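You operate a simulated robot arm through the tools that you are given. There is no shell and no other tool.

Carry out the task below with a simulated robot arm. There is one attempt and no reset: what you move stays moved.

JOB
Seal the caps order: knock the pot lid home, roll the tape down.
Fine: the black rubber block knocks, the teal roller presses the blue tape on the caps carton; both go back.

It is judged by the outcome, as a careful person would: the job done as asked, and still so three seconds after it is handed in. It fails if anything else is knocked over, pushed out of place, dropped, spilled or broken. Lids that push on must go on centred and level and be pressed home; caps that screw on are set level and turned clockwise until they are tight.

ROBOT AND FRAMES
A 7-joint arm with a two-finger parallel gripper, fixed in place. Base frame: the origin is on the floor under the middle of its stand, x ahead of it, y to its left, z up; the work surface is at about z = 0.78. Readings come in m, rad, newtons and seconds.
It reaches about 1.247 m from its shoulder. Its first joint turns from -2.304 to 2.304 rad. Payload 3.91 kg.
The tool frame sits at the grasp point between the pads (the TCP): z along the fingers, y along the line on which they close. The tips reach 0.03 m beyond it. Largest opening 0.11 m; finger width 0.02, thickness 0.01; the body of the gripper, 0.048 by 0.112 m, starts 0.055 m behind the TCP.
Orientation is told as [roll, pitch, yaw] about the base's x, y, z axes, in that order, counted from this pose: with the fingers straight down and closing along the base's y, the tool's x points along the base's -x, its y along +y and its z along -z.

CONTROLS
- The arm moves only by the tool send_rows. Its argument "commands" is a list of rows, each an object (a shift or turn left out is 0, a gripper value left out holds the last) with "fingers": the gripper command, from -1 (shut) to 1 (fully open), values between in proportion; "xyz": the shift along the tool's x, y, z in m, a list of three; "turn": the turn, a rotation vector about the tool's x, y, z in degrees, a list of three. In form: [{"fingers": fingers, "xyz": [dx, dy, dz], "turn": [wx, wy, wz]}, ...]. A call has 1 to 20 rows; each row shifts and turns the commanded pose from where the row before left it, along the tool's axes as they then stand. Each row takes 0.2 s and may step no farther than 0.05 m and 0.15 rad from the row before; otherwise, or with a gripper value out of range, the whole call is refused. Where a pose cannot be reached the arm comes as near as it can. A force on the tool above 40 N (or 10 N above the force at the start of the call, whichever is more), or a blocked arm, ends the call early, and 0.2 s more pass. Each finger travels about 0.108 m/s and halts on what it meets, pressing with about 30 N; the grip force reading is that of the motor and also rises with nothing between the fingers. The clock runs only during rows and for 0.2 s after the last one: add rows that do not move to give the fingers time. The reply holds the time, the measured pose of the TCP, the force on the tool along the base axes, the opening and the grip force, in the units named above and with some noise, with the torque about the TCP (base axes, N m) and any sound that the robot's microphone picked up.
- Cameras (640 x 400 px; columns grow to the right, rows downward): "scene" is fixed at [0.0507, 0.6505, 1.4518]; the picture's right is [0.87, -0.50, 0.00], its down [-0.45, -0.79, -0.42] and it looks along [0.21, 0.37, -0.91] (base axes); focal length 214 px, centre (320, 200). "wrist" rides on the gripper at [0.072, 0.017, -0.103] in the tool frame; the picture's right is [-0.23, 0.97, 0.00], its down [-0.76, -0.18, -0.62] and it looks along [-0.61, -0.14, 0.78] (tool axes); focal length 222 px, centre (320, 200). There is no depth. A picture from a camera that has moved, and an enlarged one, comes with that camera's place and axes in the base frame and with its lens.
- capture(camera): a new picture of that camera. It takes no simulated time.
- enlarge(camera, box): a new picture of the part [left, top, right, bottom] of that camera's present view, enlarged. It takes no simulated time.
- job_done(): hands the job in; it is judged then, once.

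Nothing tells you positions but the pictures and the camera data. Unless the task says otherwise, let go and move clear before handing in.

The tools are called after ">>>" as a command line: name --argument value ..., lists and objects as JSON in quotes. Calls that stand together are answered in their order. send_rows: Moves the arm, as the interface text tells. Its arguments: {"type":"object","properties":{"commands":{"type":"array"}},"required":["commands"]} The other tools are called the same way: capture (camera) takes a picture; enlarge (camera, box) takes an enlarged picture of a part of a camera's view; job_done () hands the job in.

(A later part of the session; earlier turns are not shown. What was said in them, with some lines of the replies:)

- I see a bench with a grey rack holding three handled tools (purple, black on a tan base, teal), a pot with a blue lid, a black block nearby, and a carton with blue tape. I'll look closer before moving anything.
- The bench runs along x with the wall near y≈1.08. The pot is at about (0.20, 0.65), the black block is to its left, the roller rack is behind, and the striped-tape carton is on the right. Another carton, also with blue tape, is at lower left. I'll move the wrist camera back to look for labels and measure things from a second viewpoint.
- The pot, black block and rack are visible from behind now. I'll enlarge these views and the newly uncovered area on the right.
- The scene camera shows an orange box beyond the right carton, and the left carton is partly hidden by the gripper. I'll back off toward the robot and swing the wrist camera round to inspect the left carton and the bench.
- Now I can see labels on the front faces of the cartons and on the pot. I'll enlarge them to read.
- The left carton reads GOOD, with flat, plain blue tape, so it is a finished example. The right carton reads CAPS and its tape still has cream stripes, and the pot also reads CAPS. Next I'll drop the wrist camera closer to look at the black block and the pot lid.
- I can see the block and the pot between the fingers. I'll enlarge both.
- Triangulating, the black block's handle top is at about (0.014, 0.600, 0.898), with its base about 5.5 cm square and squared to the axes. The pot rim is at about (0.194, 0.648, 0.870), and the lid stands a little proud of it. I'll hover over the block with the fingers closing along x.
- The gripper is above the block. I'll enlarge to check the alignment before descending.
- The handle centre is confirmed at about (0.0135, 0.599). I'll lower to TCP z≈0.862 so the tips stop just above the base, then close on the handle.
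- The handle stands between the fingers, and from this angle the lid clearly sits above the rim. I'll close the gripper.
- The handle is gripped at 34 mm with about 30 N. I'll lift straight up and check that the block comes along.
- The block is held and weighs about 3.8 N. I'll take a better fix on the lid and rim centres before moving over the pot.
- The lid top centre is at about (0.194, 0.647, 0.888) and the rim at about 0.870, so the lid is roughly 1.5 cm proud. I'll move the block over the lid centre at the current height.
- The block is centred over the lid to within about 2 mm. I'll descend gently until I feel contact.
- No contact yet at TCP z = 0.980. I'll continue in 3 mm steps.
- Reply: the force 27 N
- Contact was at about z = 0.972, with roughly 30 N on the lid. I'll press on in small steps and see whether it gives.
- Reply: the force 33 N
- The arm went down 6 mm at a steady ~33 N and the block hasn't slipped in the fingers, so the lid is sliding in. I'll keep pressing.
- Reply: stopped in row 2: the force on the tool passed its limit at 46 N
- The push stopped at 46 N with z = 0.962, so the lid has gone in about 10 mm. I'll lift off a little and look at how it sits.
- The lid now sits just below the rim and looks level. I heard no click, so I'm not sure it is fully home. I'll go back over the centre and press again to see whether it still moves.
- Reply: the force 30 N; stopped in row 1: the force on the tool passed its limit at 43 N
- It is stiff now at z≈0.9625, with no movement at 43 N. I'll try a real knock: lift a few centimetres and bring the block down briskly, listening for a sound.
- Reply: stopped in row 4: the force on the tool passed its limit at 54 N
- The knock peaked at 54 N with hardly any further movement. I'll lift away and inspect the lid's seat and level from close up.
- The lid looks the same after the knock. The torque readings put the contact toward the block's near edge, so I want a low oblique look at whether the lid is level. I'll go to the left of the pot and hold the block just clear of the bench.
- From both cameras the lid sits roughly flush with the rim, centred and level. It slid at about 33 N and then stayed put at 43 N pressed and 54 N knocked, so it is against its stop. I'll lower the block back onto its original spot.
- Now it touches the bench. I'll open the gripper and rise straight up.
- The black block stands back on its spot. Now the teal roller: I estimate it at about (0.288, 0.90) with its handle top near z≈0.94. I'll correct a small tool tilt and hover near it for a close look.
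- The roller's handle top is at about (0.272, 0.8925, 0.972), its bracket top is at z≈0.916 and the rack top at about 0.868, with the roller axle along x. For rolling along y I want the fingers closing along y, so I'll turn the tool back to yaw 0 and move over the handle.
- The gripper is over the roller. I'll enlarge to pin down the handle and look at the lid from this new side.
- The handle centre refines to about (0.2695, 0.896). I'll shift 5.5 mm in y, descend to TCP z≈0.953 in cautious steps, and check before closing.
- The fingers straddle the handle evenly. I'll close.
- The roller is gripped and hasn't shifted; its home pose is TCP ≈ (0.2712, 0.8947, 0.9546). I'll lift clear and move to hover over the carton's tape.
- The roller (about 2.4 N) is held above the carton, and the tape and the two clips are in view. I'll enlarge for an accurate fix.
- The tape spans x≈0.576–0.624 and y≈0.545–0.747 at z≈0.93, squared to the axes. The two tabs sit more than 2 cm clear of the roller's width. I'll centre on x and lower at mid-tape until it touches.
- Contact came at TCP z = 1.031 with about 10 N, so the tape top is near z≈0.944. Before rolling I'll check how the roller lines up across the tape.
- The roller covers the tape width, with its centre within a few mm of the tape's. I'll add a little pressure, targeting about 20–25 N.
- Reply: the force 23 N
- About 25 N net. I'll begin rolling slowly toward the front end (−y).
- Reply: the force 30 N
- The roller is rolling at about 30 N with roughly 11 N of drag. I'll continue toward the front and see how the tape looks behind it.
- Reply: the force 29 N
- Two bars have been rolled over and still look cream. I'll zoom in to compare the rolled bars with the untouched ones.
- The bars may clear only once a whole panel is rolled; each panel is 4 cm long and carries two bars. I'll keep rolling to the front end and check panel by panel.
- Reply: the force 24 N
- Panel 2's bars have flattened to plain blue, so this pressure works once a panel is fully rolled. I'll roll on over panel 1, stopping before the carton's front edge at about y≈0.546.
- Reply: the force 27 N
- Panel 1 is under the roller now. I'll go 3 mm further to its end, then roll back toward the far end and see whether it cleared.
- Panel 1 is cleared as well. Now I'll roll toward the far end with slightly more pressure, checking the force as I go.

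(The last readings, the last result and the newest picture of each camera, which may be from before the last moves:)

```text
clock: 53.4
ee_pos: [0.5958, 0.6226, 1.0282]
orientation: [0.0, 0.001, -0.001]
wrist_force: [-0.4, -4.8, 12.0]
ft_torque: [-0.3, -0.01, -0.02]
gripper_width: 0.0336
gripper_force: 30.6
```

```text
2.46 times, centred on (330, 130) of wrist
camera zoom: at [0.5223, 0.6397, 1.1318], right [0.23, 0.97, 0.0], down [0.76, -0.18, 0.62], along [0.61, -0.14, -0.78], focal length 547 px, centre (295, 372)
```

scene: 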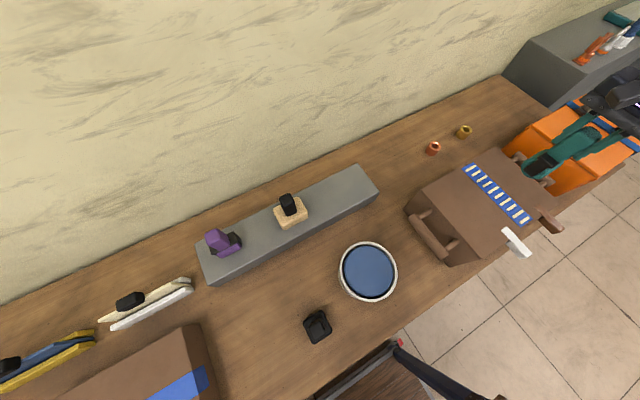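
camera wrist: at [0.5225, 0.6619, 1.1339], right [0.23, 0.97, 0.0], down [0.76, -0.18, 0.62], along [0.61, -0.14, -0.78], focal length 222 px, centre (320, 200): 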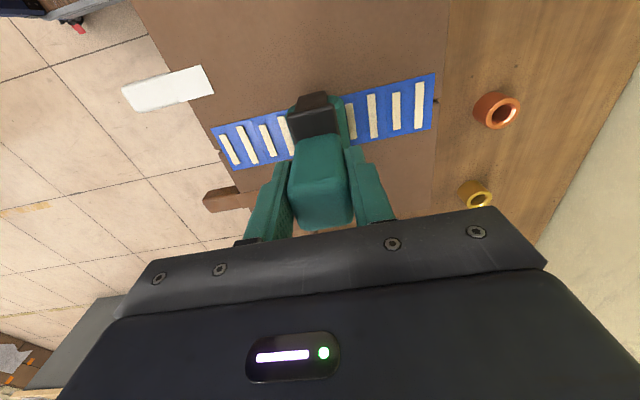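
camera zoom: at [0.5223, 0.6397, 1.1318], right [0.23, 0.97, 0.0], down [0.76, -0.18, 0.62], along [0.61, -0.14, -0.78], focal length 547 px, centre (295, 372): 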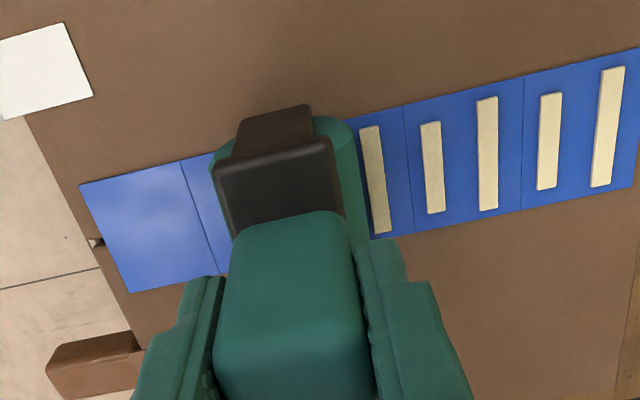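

Panels 1 and 2 are clean. The net force has fallen to about 14 N, so I'll press 1 mm deeper and go on.

>>> send_rows --commands '[{"xyz": [0, 0, 0.001]}, {"xyz": [0, 0.005, 0]}, {"xyz": [0, 0.005, 0]}, {"xyz": [0, 0.005, 0]}, {"xyz": [0, 0.005, 0]}, {"xyz": [0, 0.005, 0]}, {"xyz": [0, 0.005, 0]}]'

>>> enlarge --camera "wrist" --box '[200, 60, 460, 200]'

```text
clock: 55.0
ee_pos: [0.5954, 0.6531, 1.0289]
orientation: [0.0, -0.003, -0.002]
wrist_force: [0.9, -10.7, 26.5]
ft_torque: [-0.74, -0.13, -0.01]
gripper_width: 0.0336
gripper_force: 29.6
```

```text
2.46 times, centred on (330, 130) of wrist
camera zoom: at [0.5219, 0.6694, 1.1316], right [0.23, 0.97, 0.0], down [0.76, -0.18, 0.62], along [0.61, -0.14, -0.78], focal length 547 px, centre (295, 372)
```

zoom: 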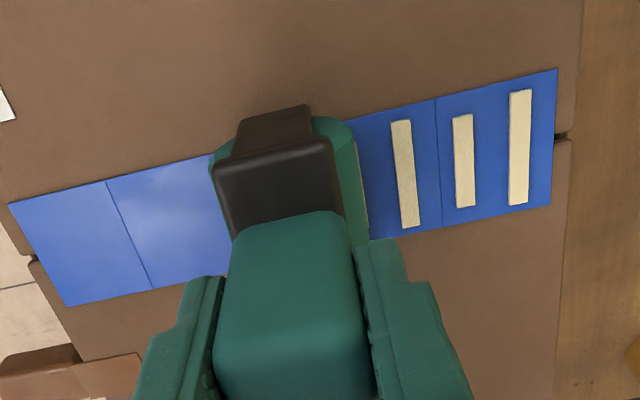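

Force is back at about 29 N. The tape's far end is at y≈0.741 and the carton edge at about 0.745. I'll continue over panel 4.

>>> send_rows --commands '[{"xyz": [0, 0.005, 0]}, {"xyz": [0, 0.005, 0]}, {"xyz": [0, 0.005, 0]}, {"xyz": [0, 0.005, 0]}, {"xyz": [0, 0.005, 0]}, {"xyz": [0, 0.005, 0]}, {"xyz": [0, 0.005, 0]}, {"xyz": [0, 0.005, 0]}]'

>>> enlarge --camera "wrist" --box '[160, 60, 420, 200]'

```text
clock: 56.8
ee_pos: [0.5959, 0.693, 1.0289]
orientation: [-0.001, 0.0, -0.001]
wrist_force: [0.5, -9.0, 22.3]
ft_torque: [-0.61, 0.07, -0.04]
gripper_width: 0.034
gripper_force: 30.1
```

```text
2.46 times, centred on (290, 130) of wrist
camera zoom: at [0.5221, 0.7097, 1.1309], right [0.23, 0.97, 0.0], down [0.76, -0.18, 0.62], along [0.61, -0.14, -0.78], focal length 547 px, centre (394, 372)
```

zoom: 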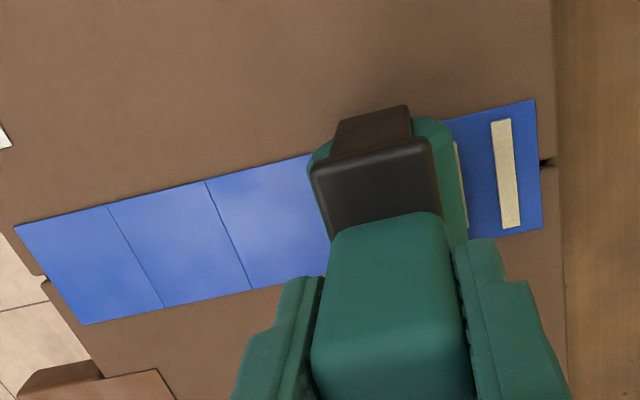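

Panels 1–3 are plain blue. I'll roll over panel 4's end and panel 5, stopping short of the far edge.

>>> send_rows --commands '[{"xyz": [0, 0.005, 0.0003]}, {"xyz": [0, 0.005, 0]}, {"xyz": [0, 0.005, 0]}, {"xyz": [0, 0.005, 0]}, {"xyz": [0, 0.005, 0]}, {"xyz": [0, 0.005, 0]}, {"xyz": [0, 0.005, 0]}, {"xyz": [0, 0.005, 0]}]'

>>> enlarge --camera "wrist" --box '[120, 60, 420, 220]'

>>> enlarge --camera "scene" --box '[440, 130, 560, 250]'

```text
clock: 58.6
ee_pos: [0.5962, 0.7328, 1.0278]
orientation: [-0.001, 0.001, -0.001]
wrist_force: [0.7, -8.8, 21.0]
ft_torque: [-0.65, -0.11, -0.03]
gripper_width: 0.0336
gripper_force: 30.1
```

```text
2.13 times, centred on (270, 140) of wrist
camera zoom: at [0.5223, 0.7493, 1.1308], right [0.23, 0.97, 0.0], down [0.76, -0.18, 0.62], along [0.61, -0.14, -0.78], focal length 474 px, centre (427, 328)
```

zoom: 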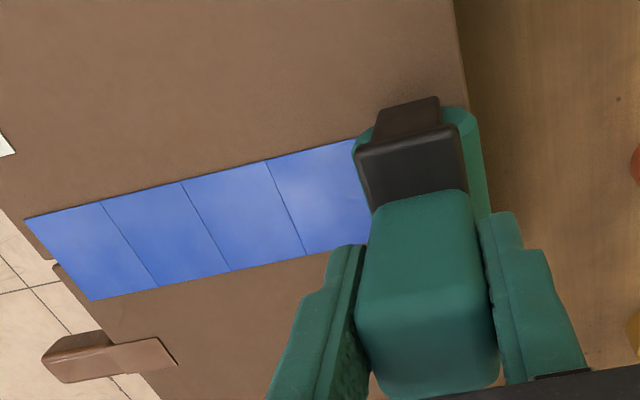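

```text
3.33 times, centred on (500, 190) of scene
camera zoom: at [0.0507, 0.6505, 1.4518], right [0.87, -0.5, 0.0], down [-0.45, -0.79, -0.42], along [0.21, 0.37, -0.91], focal length 715 px, centre (-280, 233)
```

zoom: 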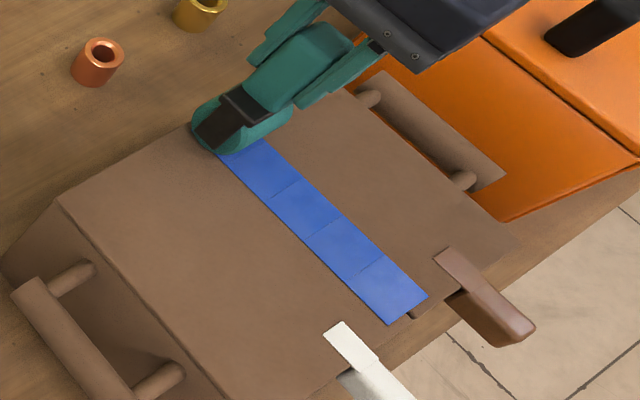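

Panels 1–4 are clean. I'll go 3 mm further to finish panel 5, then roll back toward the middle to check it.

>>> send_rows --commands '[{"xyz": [0, 0.003, 0]}, {}, {"xyz": [0, -0.005, 0]}, {"xyz": [0, -0.005, 0]}, {"xyz": [0, -0.005, 0]}, {"xyz": [0, -0.005, 0]}, {"xyz": [0, -0.005, 0]}, {"xyz": [0, -0.005, 0]}, {"xyz": [0, -0.005, 0]}, {"xyz": [0, -0.005, 0]}, {"xyz": [0, -0.005, 0]}, {"xyz": [0, -0.005, 0]}, {"xyz": [0, -0.005, 0]}, {"xyz": [0, -0.005, 0]}, {"xyz": [0, -0.005, 0]}, {"xyz": [0, -0.005, 0]}, {"xyz": [0, -0.005, 0]}, {"xyz": [0, -0.005, 0]}]'

>>> enlarge --camera "wrist" --box '[180, 50, 460, 200]'

>>> enlarge --camera "scene" --box '[440, 130, 560, 250]'

```text
clock: 62.4
ee_pos: [0.5948, 0.6555, 1.0282]
orientation: [0.0, 0.0, 0.001]
wrist_force: [-0.7, 4.9, 14.2]
ft_torque: [0.38, 0.01, 0.03]
gripper_width: 0.0336
gripper_force: 30.2
```

```text
2.29 times, centred on (320, 125) of wrist
camera zoom: at [0.5217, 0.6729, 1.1307], right [0.23, 0.97, 0.0], down [0.76, -0.18, 0.62], along [0.61, -0.14, -0.78], focal length 508 px, centre (320, 371)
```

zoom: 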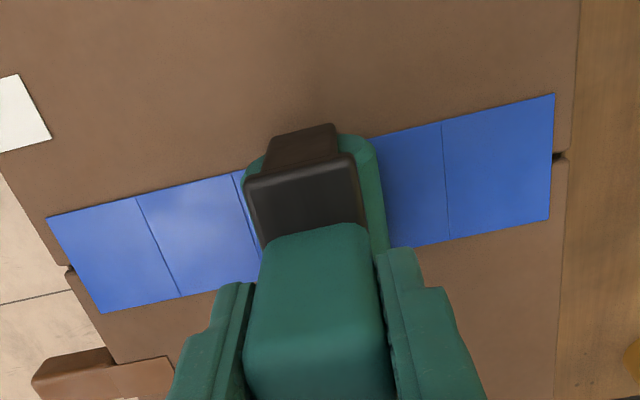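

```text
3.33 times, centred on (500, 190) of scene
camera zoom: at [0.0507, 0.6505, 1.4518], right [0.87, -0.5, 0.0], down [-0.45, -0.79, -0.42], along [0.21, 0.37, -0.91], focal length 715 px, centre (-280, 233)
```

zoom: 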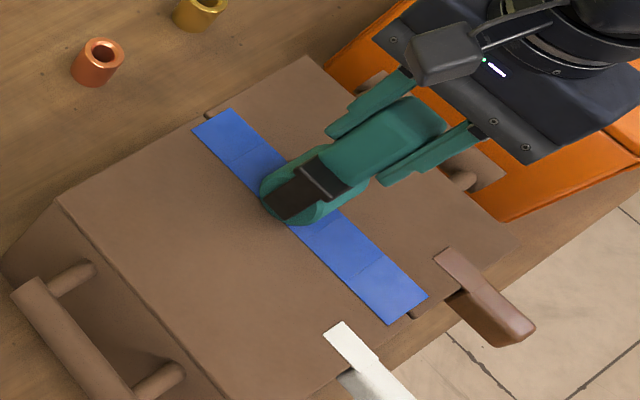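

All five panels are now plain blue like the GOOD carton, and the tabs haven't moved. I'll lift the roller straight up and carry it back to the rack.

>>> send_rows --commands '[{"xyz": [0, 0, -0.015]}, {"xyz": [0, 0, -0.045]}, {"xyz": [0, 0, -0.05]}, {}]'

>>> capture --camera "wrist"

```text
clock: 63.4
ee_pos: [0.5955, 0.6564, 1.1364]
orientation: [0.001, 0.0, 0.0]
wrist_force: [-0.5, 0.0, -2.5]
ft_torque: [-0.03, 0.02, 0.02]
gripper_width: 0.0337
gripper_force: 29.7
```

```text
taken
camera wrist: at [0.5222, 0.6735, 1.2406], right [0.23, 0.97, 0.0], down [0.76, -0.18, 0.62], along [0.61, -0.14, -0.78], focal length 222 px, centre (320, 200)
```

wrist: 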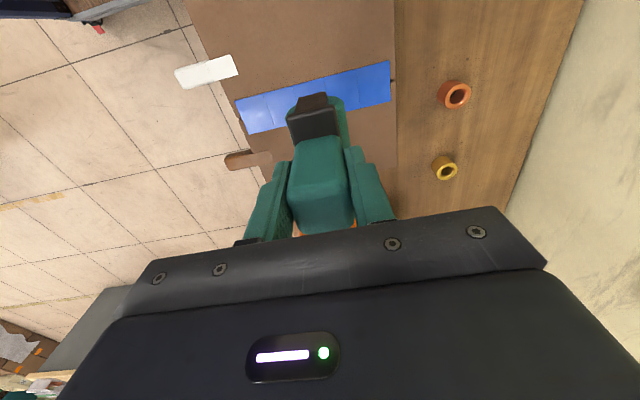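

>>> send_rows --commands '[{"xyz": [0.036, 0.0266, 0]}, {"xyz": [0.036, 0.0266, 0]}, {"xyz": [0.036, 0.0266, 0]}, {"xyz": [0.036, 0.0266, 0]}, {"xyz": [0.036, 0.0266, 0]}, {"xyz": [0.036, 0.0266, 0]}, {"xyz": [0.036, 0.0266, 0]}, {"xyz": [0.036, 0.0266, 0]}, {"xyz": [0.036, 0.0266, 0]}, {}, {}]'

>>> capture --camera "wrist"

>>> capture --camera "scene"

```text
clock: 65.8
ee_pos: [0.2725, 0.8946, 1.1368]
orientation: [0.001, -0.002, -0.001]
wrist_force: [-0.4, 0.1, -1.9]
ft_torque: [0.01, -0.02, 0.01]
gripper_width: 0.0336
gripper_force: 30.4
```

```text
taken
camera wrist: at [0.1996, 0.9123, 1.2398], right [0.23, 0.97, 0.0], down [0.76, -0.18, 0.62], along [0.61, -0.14, -0.78], focal length 222 px, centre (320, 200)
```

wrist: 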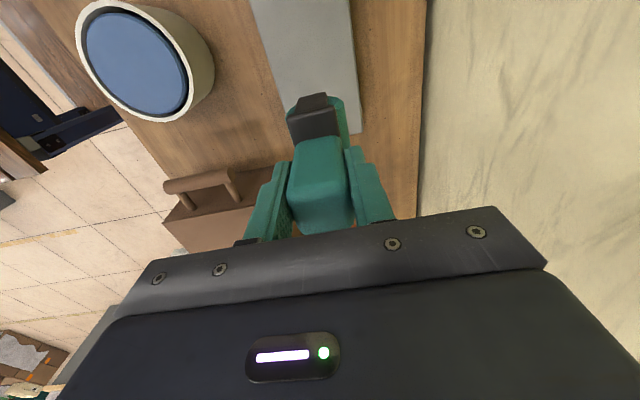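

```text
taken
```

scene: 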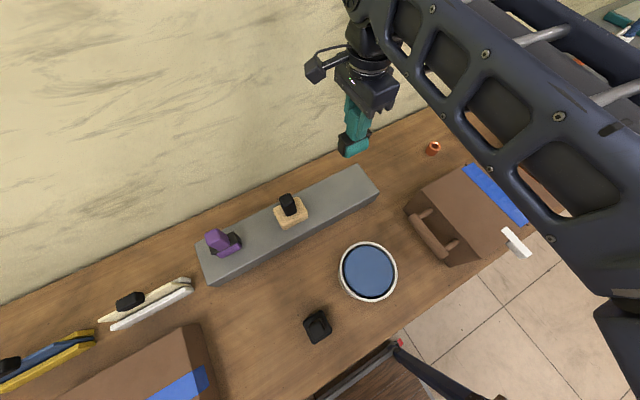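

I'm about 2 mm off in x compared with the pick-up pose, so I'll correct that and lower toward the rack, stopping several mm above for a gentle touchdown.

>>> send_rows --commands '[{"xyz": [0.002, 0.0002, 0.04]}, {"xyz": [0, 0, 0.045]}, {"xyz": [0, 0, 0.045]}, {"xyz": [0, 0, 0.03]}, {"xyz": [0, 0, 0.014]}, {}]'

>>> capture --camera "wrist"

```text
clock: 67.2
ee_pos: [0.2693, 0.8941, 0.9639]
orientation: [0.001, 0.001, 0.001]
wrist_force: [-0.1, 0.1, -2.5]
ft_torque: [-0.04, 0.03, -0.03]
gripper_width: 0.0338
gripper_force: 30.2
```

```text
taken
camera wrist: at [0.196, 0.9121, 1.0661], right [0.23, 0.97, 0.0], down [0.76, -0.18, 0.62], along [0.61, -0.14, -0.78], focal length 222 px, centre (320, 200)
```

wrist: 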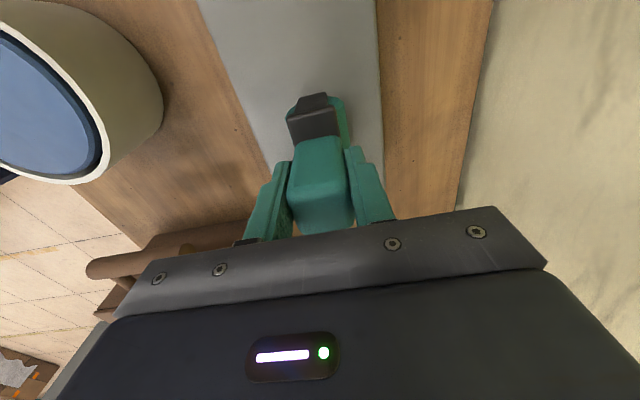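

>>> send_rows --commands '[{"xyz": [-0.0012, 0.0003, 0.004]}, {"xyz": [0, 0, 0.002]}, {"xyz": [0, 0, 0.001]}, {}]'

>>> send_rows --commands '[{"xyz": [0, 0, 0.001]}, {}]'

```text
clock: 68.2
ee_pos: [0.2711, 0.8948, 0.9557]
orientation: [-0.001, 0.0, -0.002]
wrist_force: [-0.5, 0.2, -0.9]
ft_torque: [-0.01, 0.01, 0.0]
gripper_width: 0.0337
gripper_force: 29.9
```

```text
clock: 68.8
ee_pos: [0.2719, 0.897, 0.9553]
orientation: [0.0, 0.0, 0.001]
wrist_force: [0.7, -0.8, -2.0]
ft_torque: [-0.03, 0.01, -0.01]
gripper_width: 0.0338
gripper_force: 30.4
```

>>> send_rows --commands '[{"xyz": [0, 0, 0.001]}, {}]'

>>> capture --camera "wrist"

>>> enlarge --camera "scene" --box '[300, 120, 420, 220]'

```text
clock: 69.4
ee_pos: [0.2712, 0.8964, 0.9541]
orientation: [0.001, 0.0, 0.001]
wrist_force: [0.1, -0.1, -2.0]
ft_torque: [-0.01, 0.0, 0.01]
gripper_width: 0.0338
gripper_force: 29.6
```

```text
taken
camera wrist: at [0.1975, 0.913, 1.0574], right [0.23, 0.97, 0.0], down [0.76, -0.18, 0.62], along [0.61, -0.14, -0.78], focal length 222 px, centre (320, 200)
```

wrist: 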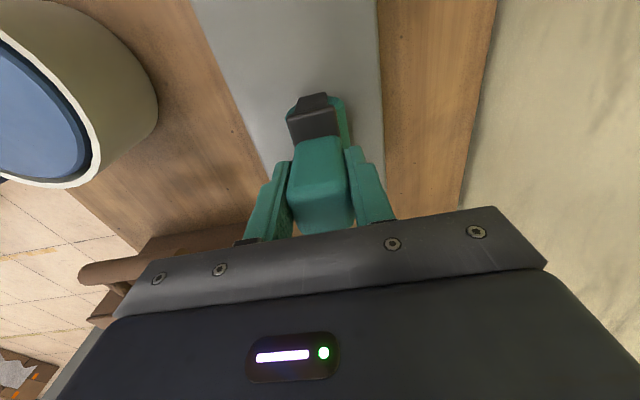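

```text
4.00 times, centred on (360, 170) of scene
camera zoom: at [0.0507, 0.6505, 1.4518], right [0.87, -0.5, 0.0], down [-0.45, -0.79, -0.42], along [0.21, 0.37, -0.91], focal length 858 px, centre (160, 320)
```

zoom: 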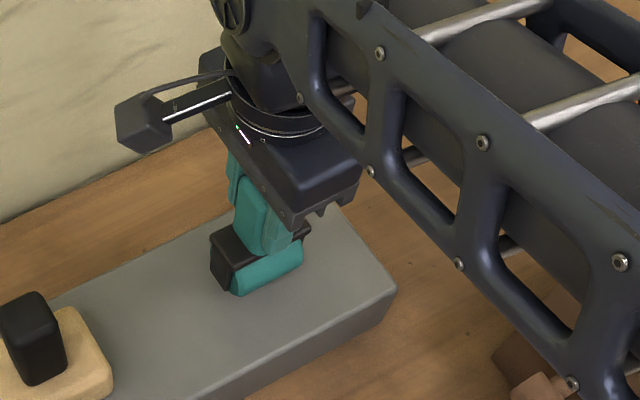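

I'm at the pick-up pose within half a millimetre, and the force still shows most of the roller's weight. I'll go down in 1 mm steps until it touches.

>>> send_rows --commands '[{"xyz": [0, 0, 0.001]}, {}]'

```text
clock: 70.0
ee_pos: [0.2706, 0.8962, 0.9528]
orientation: [0.001, 0.0, 0.0]
wrist_force: [0.5, 0.1, -1.6]
ft_torque: [-0.01, 0.0, 0.03]
gripper_width: 0.0336
gripper_force: 30.3
```

>>> send_rows --commands '[{"xyz": [0, 0, 0.001]}, {}]'

```text
clock: 70.6
ee_pos: [0.2713, 0.8962, 0.9524]
orientation: [0.0, 0.0, -0.001]
wrist_force: [-0.7, -0.1, -2.8]
ft_torque: [-0.01, 0.0, -0.03]
gripper_width: 0.0338
gripper_force: 30.1
```

>>> send_rows --commands '[{"xyz": [0, 0, 0.001]}, {}]'

>>> enlarge --camera "wrist" --box '[260, 70, 390, 200]'

```text
clock: 71.2
ee_pos: [0.2693, 0.8965, 0.9511]
orientation: [0.001, 0.0, 0.001]
wrist_force: [-0.1, -1.3, 3.4]
ft_torque: [-0.09, 0.17, 0.01]
gripper_width: 0.0334
gripper_force: 30.1
```

```text
3.08 times, centred on (325, 135) of wrist
camera zoom: at [0.1977, 0.913, 1.0549], right [0.23, 0.97, 0.0], down [0.76, -0.18, 0.62], along [0.61, -0.14, -0.78], focal length 684 px, centre (305, 400)
```

zoom: 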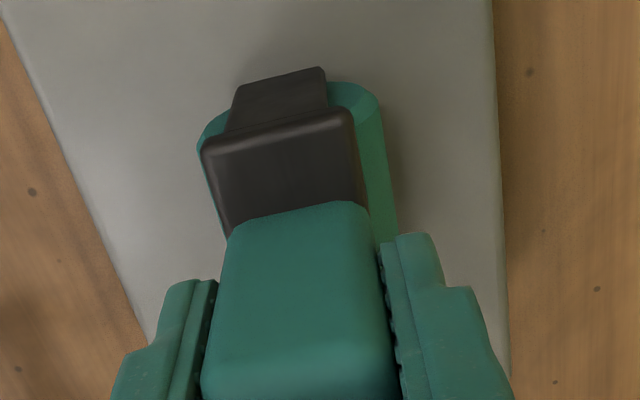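

The roller is resting on the rack at about 6 N. I'll open the fingers gradually and watch that it stands by itself.

>>> send_rows --commands '[{"fingers": -0.33}, {"fingers": -0.27}, {"fingers": -0.2}, {"fingers": 0.0}, {"fingers": 0.3}, {"fingers": 1}, {}]'

>>> capture --camera "wrist"

>>> enlarge --camera "scene" --box '[300, 120, 420, 220]'

```text
clock: 72.8
ee_pos: [0.2712, 0.8958, 0.9511]
orientation: [-0.001, -0.001, 0.0]
wrist_force: [-0.4, -0.2, 0.1]
ft_torque: [0.01, 0.01, 0.04]
gripper_width: 0.1101
gripper_force: 0.1
```

```text
taken
camera wrist: at [0.1977, 0.913, 1.0543], right [0.23, 0.97, 0.0], down [0.76, -0.18, 0.62], along [0.61, -0.14, -0.78], focal length 222 px, centre (320, 200)
```

wrist: 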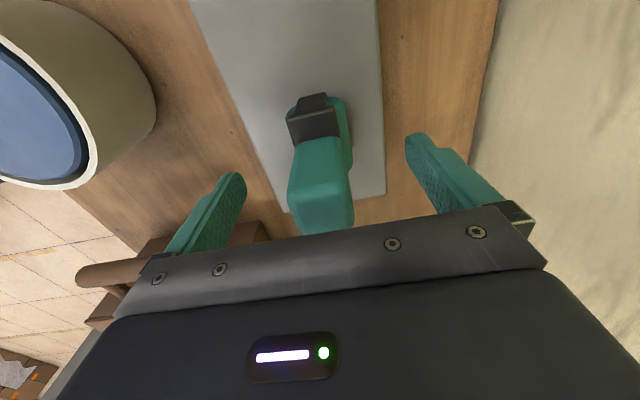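

```text
4.00 times, centred on (360, 170) of scene
camera zoom: at [0.0507, 0.6505, 1.4518], right [0.87, -0.5, 0.0], down [-0.45, -0.79, -0.42], along [0.21, 0.37, -0.91], focal length 858 px, centre (160, 320)
```

zoom: 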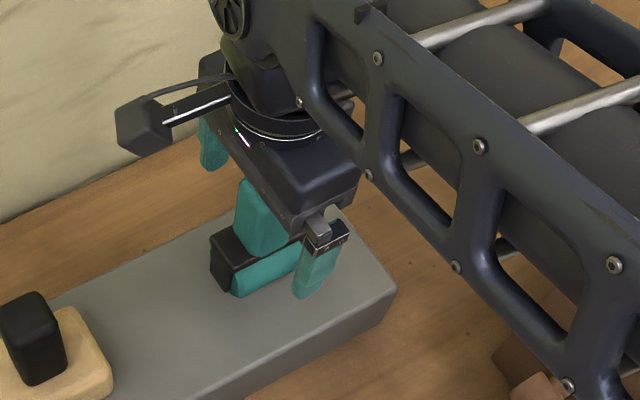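

The roller stands on the rack where it was. I'll rise clear and then recheck the lid closely from the robot's side with an empty gripper.

>>> send_rows --commands '[{"xyz": [0, 0, -0.02]}, {"xyz": [0, 0, -0.045]}, {"xyz": [0, 0, -0.05]}, {"xyz": [0, 0, -0.05]}, {"xyz": [0.03, -0.04, 0]}, {"xyz": [0.03, -0.04, 0]}, {"xyz": [0.03, -0.04, 0]}, {"xyz": [0.03, -0.04, 0]}, {"xyz": [0.03, -0.04, 0]}, {"xyz": [0, -0.04, 0]}, {}]'

>>> capture --camera "wrist"

>>> capture --camera "scene"

```text
clock: 75.2
ee_pos: [0.122, 0.6561, 1.1171]
orientation: [0.0, 0.0, 0.0]
wrist_force: [-0.2, -1.0, -0.1]
ft_torque: [-0.01, 0.0, 0.0]
gripper_width: 0.11
gripper_force: 0.1
```

```text
taken
camera wrist: at [0.048, 0.673, 1.2194], right [0.23, 0.97, 0.0], down [0.76, -0.18, 0.62], along [0.61, -0.14, -0.78], focal length 222 px, centre (320, 200)
```

wrist: 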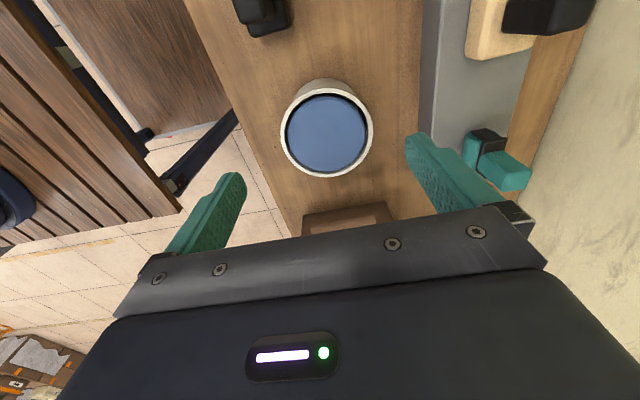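

```text
taken
```

scene: 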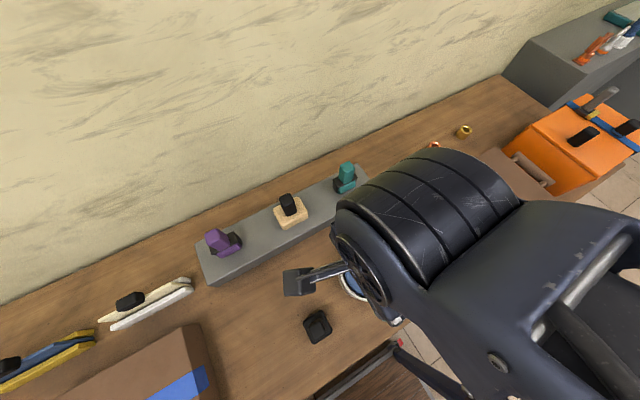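

>>> enlarge --camera "wrist" --box '[270, 70, 390, 190]'

>>> enlarge --camera "wrist" --box '[430, 100, 550, 210]'

```text
3.33 times, centred on (330, 130) of wrist
camera zoom: at [0.048, 0.673, 1.2194], right [0.23, 0.97, 0.0], down [0.76, -0.18, 0.62], along [0.61, -0.14, -0.78], focal length 740 px, centre (287, 433)
```

zoom: 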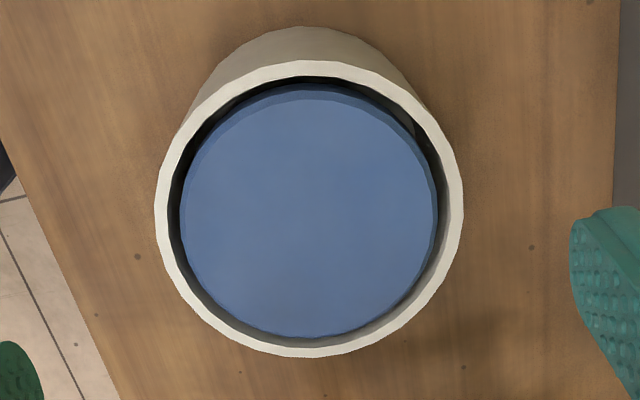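

```text
3.64 times, centred on (490, 155) of wrist
camera zoom: at [0.048, 0.673, 1.2194], right [0.23, 0.97, 0.0], down [0.76, -0.18, 0.62], along [0.61, -0.14, -0.78], focal length 808 px, centre (-298, 364)
```

zoom: 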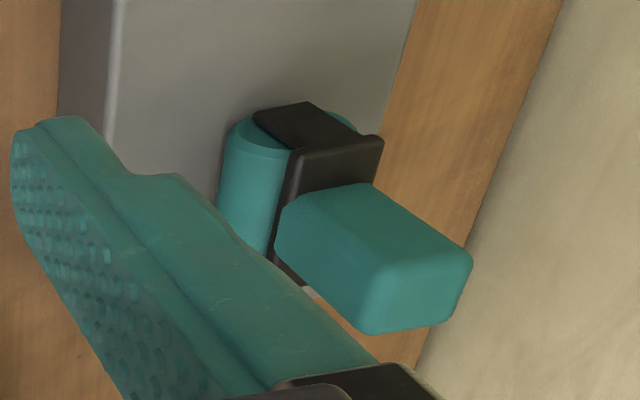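

The lid is concentric and flush with the rim, and the roller stands squarely. I'll retreat to the start pose and run a final check of everything against the first pictures.

>>> send_rows --commands '[{"xyz": [0, 0, -0.045]}, {"xyz": [0, 0, -0.045]}, {"xyz": [0, 0, -0.045]}, {"xyz": [-0.04, -0.008, 0]}, {"xyz": [-0.04, -0.008, 0]}, {"xyz": [-0.04, -0.008, 0]}, {"xyz": [-0.04, -0.008, 0]}, {}]'

>>> capture --camera "scene"

>>> enlarge --camera "scene" --box '[290, 300, 350, 350]'

>>> enlarge --camera "scene" --box '[320, 150, 390, 210]'

>>> enlarge --camera "scene" --box '[325, 230, 415, 310]'

>>> capture --camera "wrist"

```text
clock: 77.0
ee_pos: [0.2801, 0.6245, 1.2513]
orientation: [0.0, 0.0, 0.0]
wrist_force: [0.6, 0.2, -0.1]
ft_torque: [0.01, 0.01, -0.04]
gripper_width: 0.1099
gripper_force: 0.2
```

```text
taken
```

scene: 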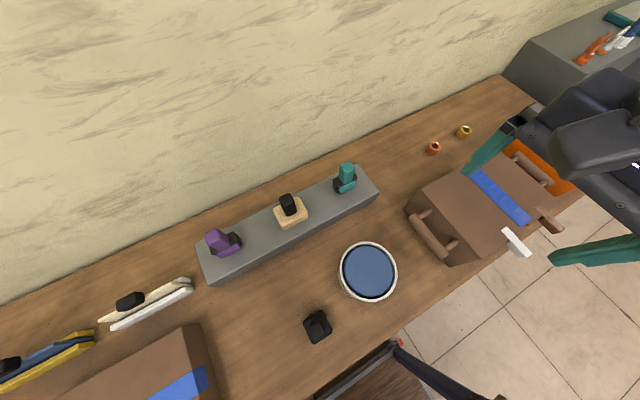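

```text
8.00 times, centred on (320, 325) of scene
camera zoom: at [0.0507, 0.6505, 1.4518], right [0.87, -0.5, 0.0], down [-0.45, -0.79, -0.42], along [0.21, 0.37, -0.91], focal length 1716 px, centre (320, -800)
```

zoom: 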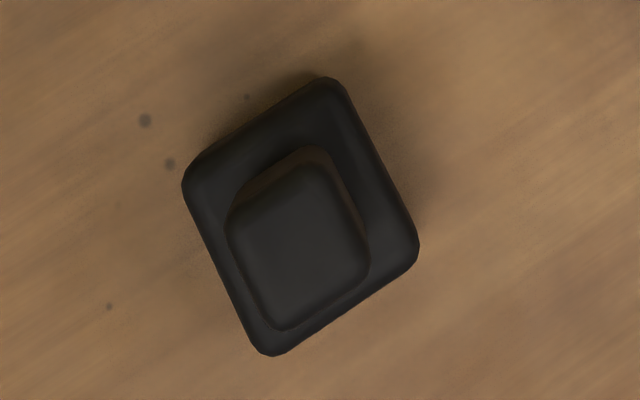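

```text
6.67 times, centred on (355, 180) of scene
camera zoom: at [0.0507, 0.6505, 1.4518], right [0.87, -0.5, 0.0], down [-0.45, -0.79, -0.42], along [0.21, 0.37, -0.91], focal length 1430 px, centre (87, 333)
```

zoom: 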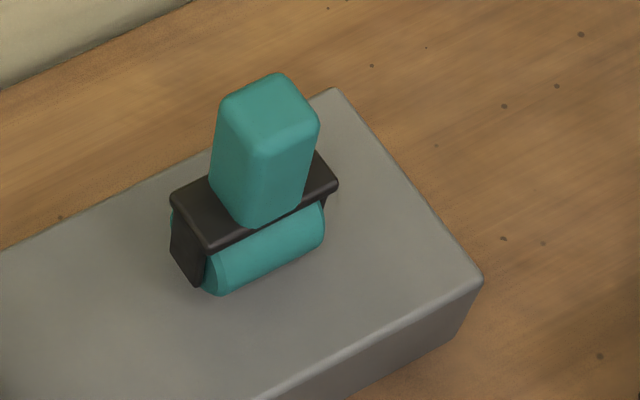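

```text
5.00 times, centred on (370, 270) of scene
camera zoom: at [0.0507, 0.6505, 1.4518], right [0.87, -0.5, 0.0], down [-0.45, -0.79, -0.42], along [0.21, 0.37, -0.91], focal length 1072 px, centre (70, -150)
```

zoom: 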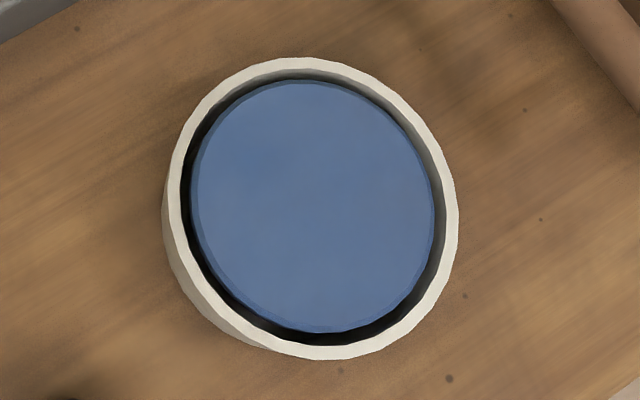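

```text
taken
camera wrist: at [0.2077, 0.6414, 1.3547], right [0.23, 0.97, 0.0], down [0.76, -0.18, 0.62], along [0.61, -0.14, -0.78], focal length 222 px, centre (320, 200)
```

wrist: 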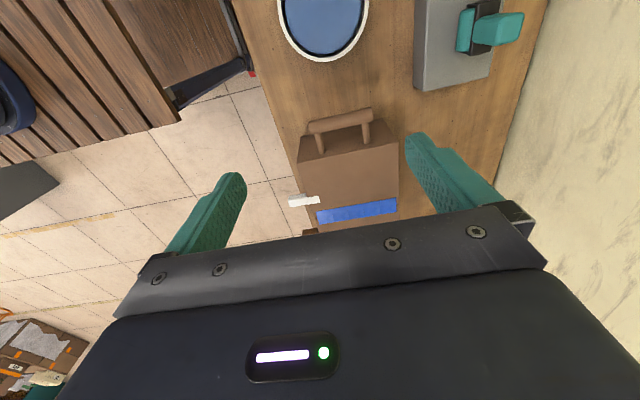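

Everything matches the first pictures: the block is within about 2 mm, and the roller and pot are where they were. One thing I'd still like better evidence on is whether the lid is level and fully down, so I'll tilt the wrist camera for a low oblique look from the robot's side.

>>> send_rows --commands '[{"xyz": [0.02, -0.04, 0]}, {"xyz": [0.02, -0.04, 0.02]}, {"xyz": [0, -0.04, 0.04]}, {"xyz": [0, 0, 0.04]}, {"turn": [-8.5, 0, 0]}, {"turn": [-8.5, 0, 0]}, {"turn": [-8.5, 0, 0]}, {"turn": [-8.5, 0, 0]}, {"turn": [-8.5, 0, 0]}, {"turn": [-7.5, 0, 0]}, {}]'

>>> capture --camera "wrist"

>>> capture --camera "scene"

```text
refused: row 3 steps farther than a row can; nothing moved
```

```text
taken
camera wrist: at [0.2077, 0.6414, 1.3547], right [0.23, 0.97, 0.0], down [0.76, -0.18, 0.62], along [0.61, -0.14, -0.78], focal length 222 px, centre (320, 200)
```

wrist: 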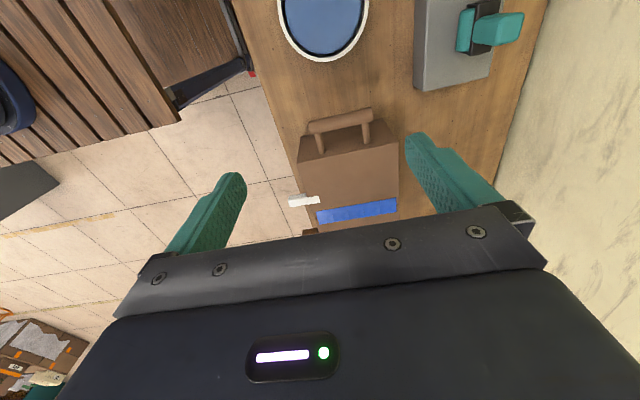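

```text
taken
```

scene: 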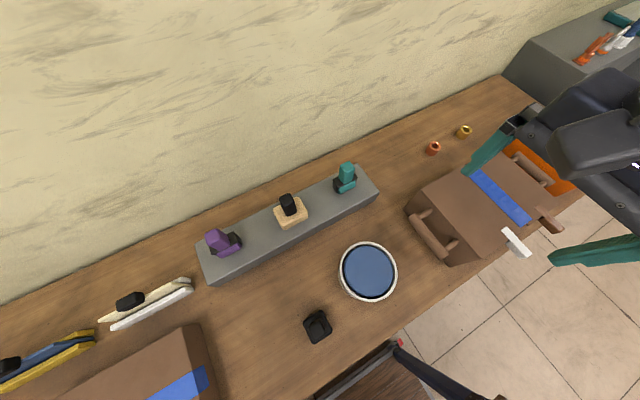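

One row was a little too long and the call was refused, so nothing moved. I'll resend it with smaller steps.

>>> send_rows --commands '[{"xyz": [0.015, -0.04, 0]}, {"xyz": [0.015, -0.04, 0.015]}, {"xyz": [0.01, -0.03, 0.03]}, {"xyz": [0, 0, 0.045]}, {"turn": [-8.5, 0, 0]}, {"turn": [-8.5, 0, 0]}, {"turn": [-8.5, 0, 0]}, {"turn": [-8.5, 0, 0]}, {"turn": [-8.5, 0, 0]}, {"turn": [-7.5, 0, 0]}, {}]'

>>> capture --camera "wrist"

>>> capture --camera "scene"

```text
clock: 79.4
ee_pos: [0.2384, 0.5144, 1.1628]
orientation: [0.818, 0.009, 0.008]
wrist_force: [-0.3, 0.7, 0.3]
ft_torque: [-0.01, 0.0, 0.0]
gripper_width: 0.11
gripper_force: 0.1
out of reach, approached as far as the arm can: row 10
```

```text
taken
camera wrist: at [0.1659, 0.4502, 1.2445], right [0.23, 0.67, 0.71], down [0.77, -0.57, 0.29], along [0.6, 0.48, -0.64], focal length 222 px, centre (320, 200)
```

wrist: 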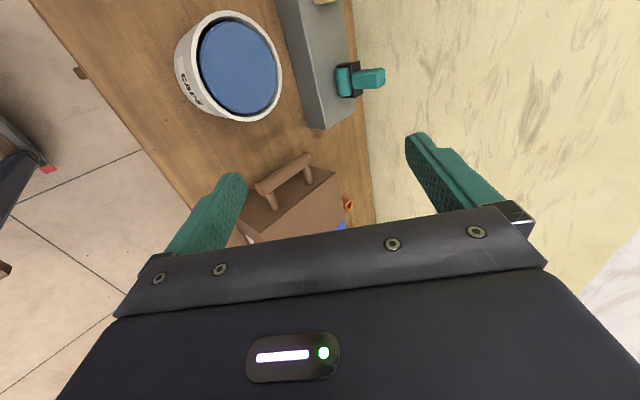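

```text
taken
```

scene: 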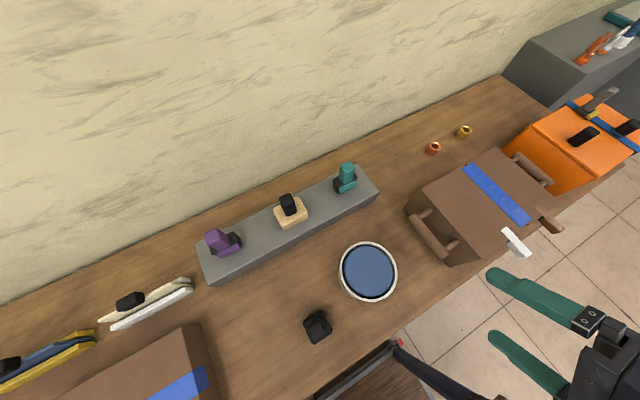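

That shows the pot nicely from the robot's side. I'll lower the camera for a flatter viewing angle.

>>> send_rows --commands '[{"xyz": [0, -0.0355, 0.0332]}, {"xyz": [0, -0.0355, 0.0332]}, {"xyz": [0, -0.0355, 0.0332]}, {"xyz": [0, -0.0355, 0.0332]}, {}]'

>>> capture --camera "wrist"

```text
clock: 80.6
ee_pos: [0.2376, 0.513, 0.9659]
orientation: [0.816, 0.009, 0.008]
wrist_force: [-0.2, -0.4, -0.4]
ft_torque: [-0.04, 0.01, -0.04]
gripper_width: 0.1099
gripper_force: 0.2
```

```text
taken
camera wrist: at [0.1668, 0.449, 1.0494], right [0.23, 0.67, 0.71], down [0.77, -0.57, 0.29], along [0.6, 0.48, -0.64], focal length 222 px, centre (320, 200)
```

wrist: 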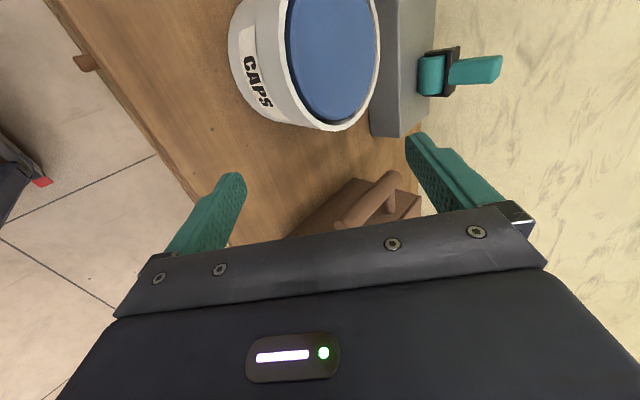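

>>> enlarge --camera "wrist" --box '[220, 0, 390, 140]'

>>> send_rows --commands '[{"xyz": [0.045, 0, 0]}, {}]'

>>> enlarge --camera "wrist" --box '[220, 0, 400, 180]'

```text
2.86 times, centred on (305, 70) of wrist
camera zoom: at [0.1668, 0.449, 1.0494], right [0.23, 0.67, 0.71], down [0.77, -0.57, 0.29], along [0.6, 0.48, -0.64], focal length 635 px, centre (363, 571)
```

zoom: 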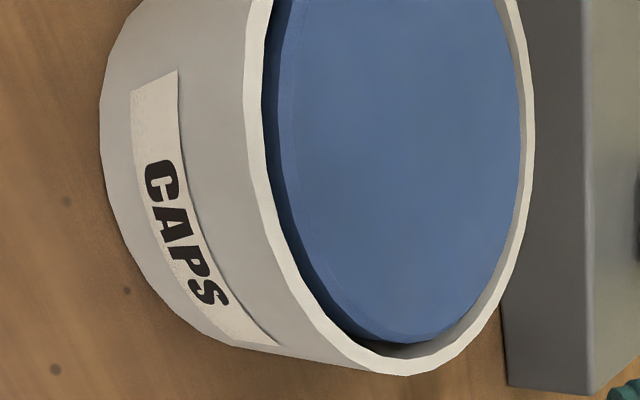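

```text
clock: 81.2
ee_pos: [0.1943, 0.5126, 0.9681]
orientation: [0.817, 0.009, 0.009]
wrist_force: [0.1, 0.0, 0.0]
ft_torque: [-0.05, 0.0, 0.03]
gripper_width: 0.1103
gripper_force: 0.0
```

```text
2.22 times, centred on (310, 90) of wrist
camera zoom: at [0.1222, 0.4485, 1.0503], right [0.23, 0.67, 0.71], down [0.77, -0.57, 0.29], along [0.6, 0.48, -0.64], focal length 494 px, centre (342, 444)
```

zoom: 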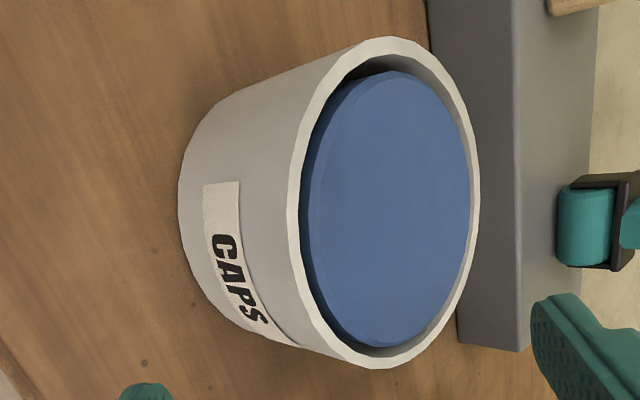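

The lid looks flush all round from here. I'll zoom in tightly on the two ends to compare the gaps.

>>> enlarge --camera "wrist" --box '[300, 0, 380, 60]'

>>> enlarge --camera "wrist" --box '[300, 110, 380, 170]'

>>> enlarge --camera "wrist" --box '[290, 10, 370, 170]'

```text
6.67 times, centred on (340, 30) of wrist
camera zoom: at [0.1222, 0.4485, 1.0503], right [0.23, 0.67, 0.71], down [0.77, -0.57, 0.29], along [0.6, 0.48, -0.64], focal length 1481 px, centre (187, 1333)
```

zoom: 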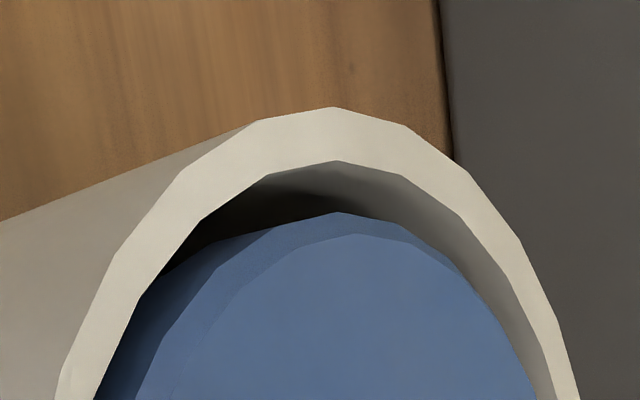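

```text
6.67 times, centred on (340, 140) of wrist
camera zoom: at [0.1222, 0.4485, 1.0503], right [0.23, 0.67, 0.71], down [0.77, -0.57, 0.29], along [0.6, 0.48, -0.64], focal length 1481 px, centre (187, 600)
```

zoom: 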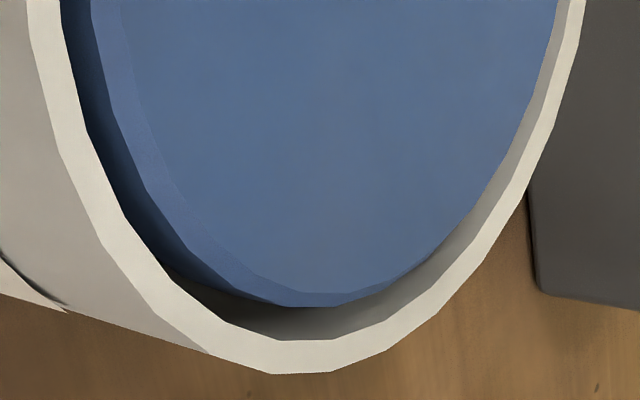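

```text
2.50 times, centred on (330, 90) of wrist
camera zoom: at [0.1222, 0.4485, 1.0503], right [0.23, 0.67, 0.71], down [0.77, -0.57, 0.29], along [0.6, 0.48, -0.64], focal length 555 px, centre (295, 475)
```

zoom: 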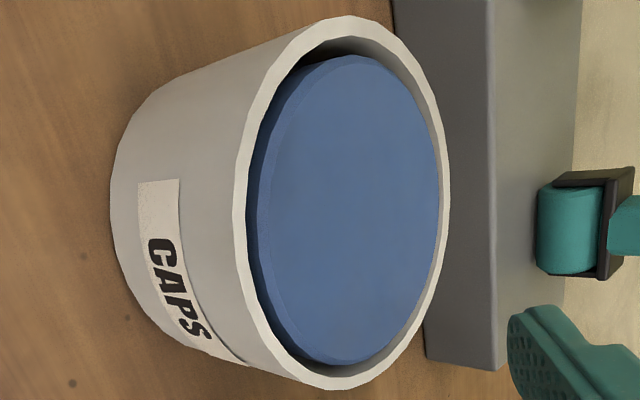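

Matching the lid's edge vertices against the rim's, the lid is flush and level within about 1 mm. I'll raise the arm, untilt and move clear.

>>> send_rows --commands '[{"xyz": [0, 0.0355, -0.0332]}, {"xyz": [0, 0.0355, -0.0332]}, {"xyz": [0, 0.0355, -0.0332]}, {"xyz": [0, 0.0355, -0.0332]}, {"turn": [8.5, 0, 0]}, {"turn": [8.5, 0, 0]}, {"turn": [8.5, 0, 0]}, {"turn": [8.5, 0, 0]}, {"turn": [8.5, 0, 0]}, {"turn": [4.3, 0, 0]}, {"xyz": [0, 0, -0.04]}, {"xyz": [0, 0, -0.04]}, {}]'

>>> capture --camera "scene"

>>> capture --camera "wrist"

```text
clock: 84.0
ee_pos: [0.1969, 0.5135, 1.2428]
orientation: [0.0, 0.009, 0.01]
wrist_force: [-0.3, -0.2, -0.2]
ft_torque: [-0.01, 0.0, -0.02]
gripper_width: 0.1101
gripper_force: 0.1
```

```text
taken
```

scene: 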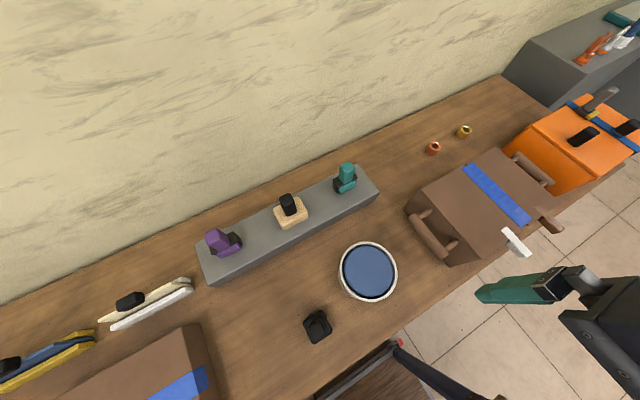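

```text
taken
camera wrist: at [0.1237, 0.5298, 1.3462], right [0.22, 0.98, 0.0], down [0.77, -0.17, 0.62], along [0.6, -0.14, -0.79], focal length 222 px, centre (320, 200)
```

wrist: 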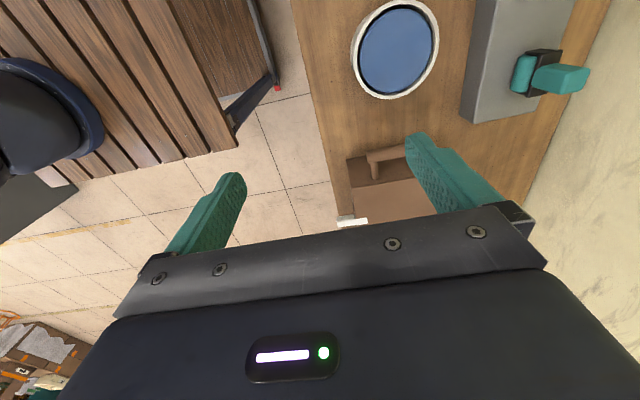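

The lid sits flush and level in the CAPS pot, and the CAPS carton's tape is rolled to plain blue along its whole length. The black block and teal roller are back in place, nothing else has moved, and the arm is clear, so I'm handing the job in.

>>> job_done

```text
The job is handed in.
```

The caps order is sealed and handed in: the pot lid is knocked home and the blue tape is rolled down.

- **Pot lid:** I pressed it down about 10 mm with the black rubber block until it stopped. A further knock at 54 N didn't move it. Close-up pictures show it centred, level and flush with the rim to within about 1 mm. I never heard a click.
- **Tape:** I rolled the full length of the tape on the CAPS carton with the teal roller, mostly at 25–30 N. All the cream stripes are gone, and the tape now looks like the one on the GOOD carton.
- **Tools:** The black block is back within about 2 mm of where it stood, and the roller is back on the rack within about 1 mm.

In the final pictures nothing else on the bench looks moved or knocked over. The gripper was open and clear when I handed in.
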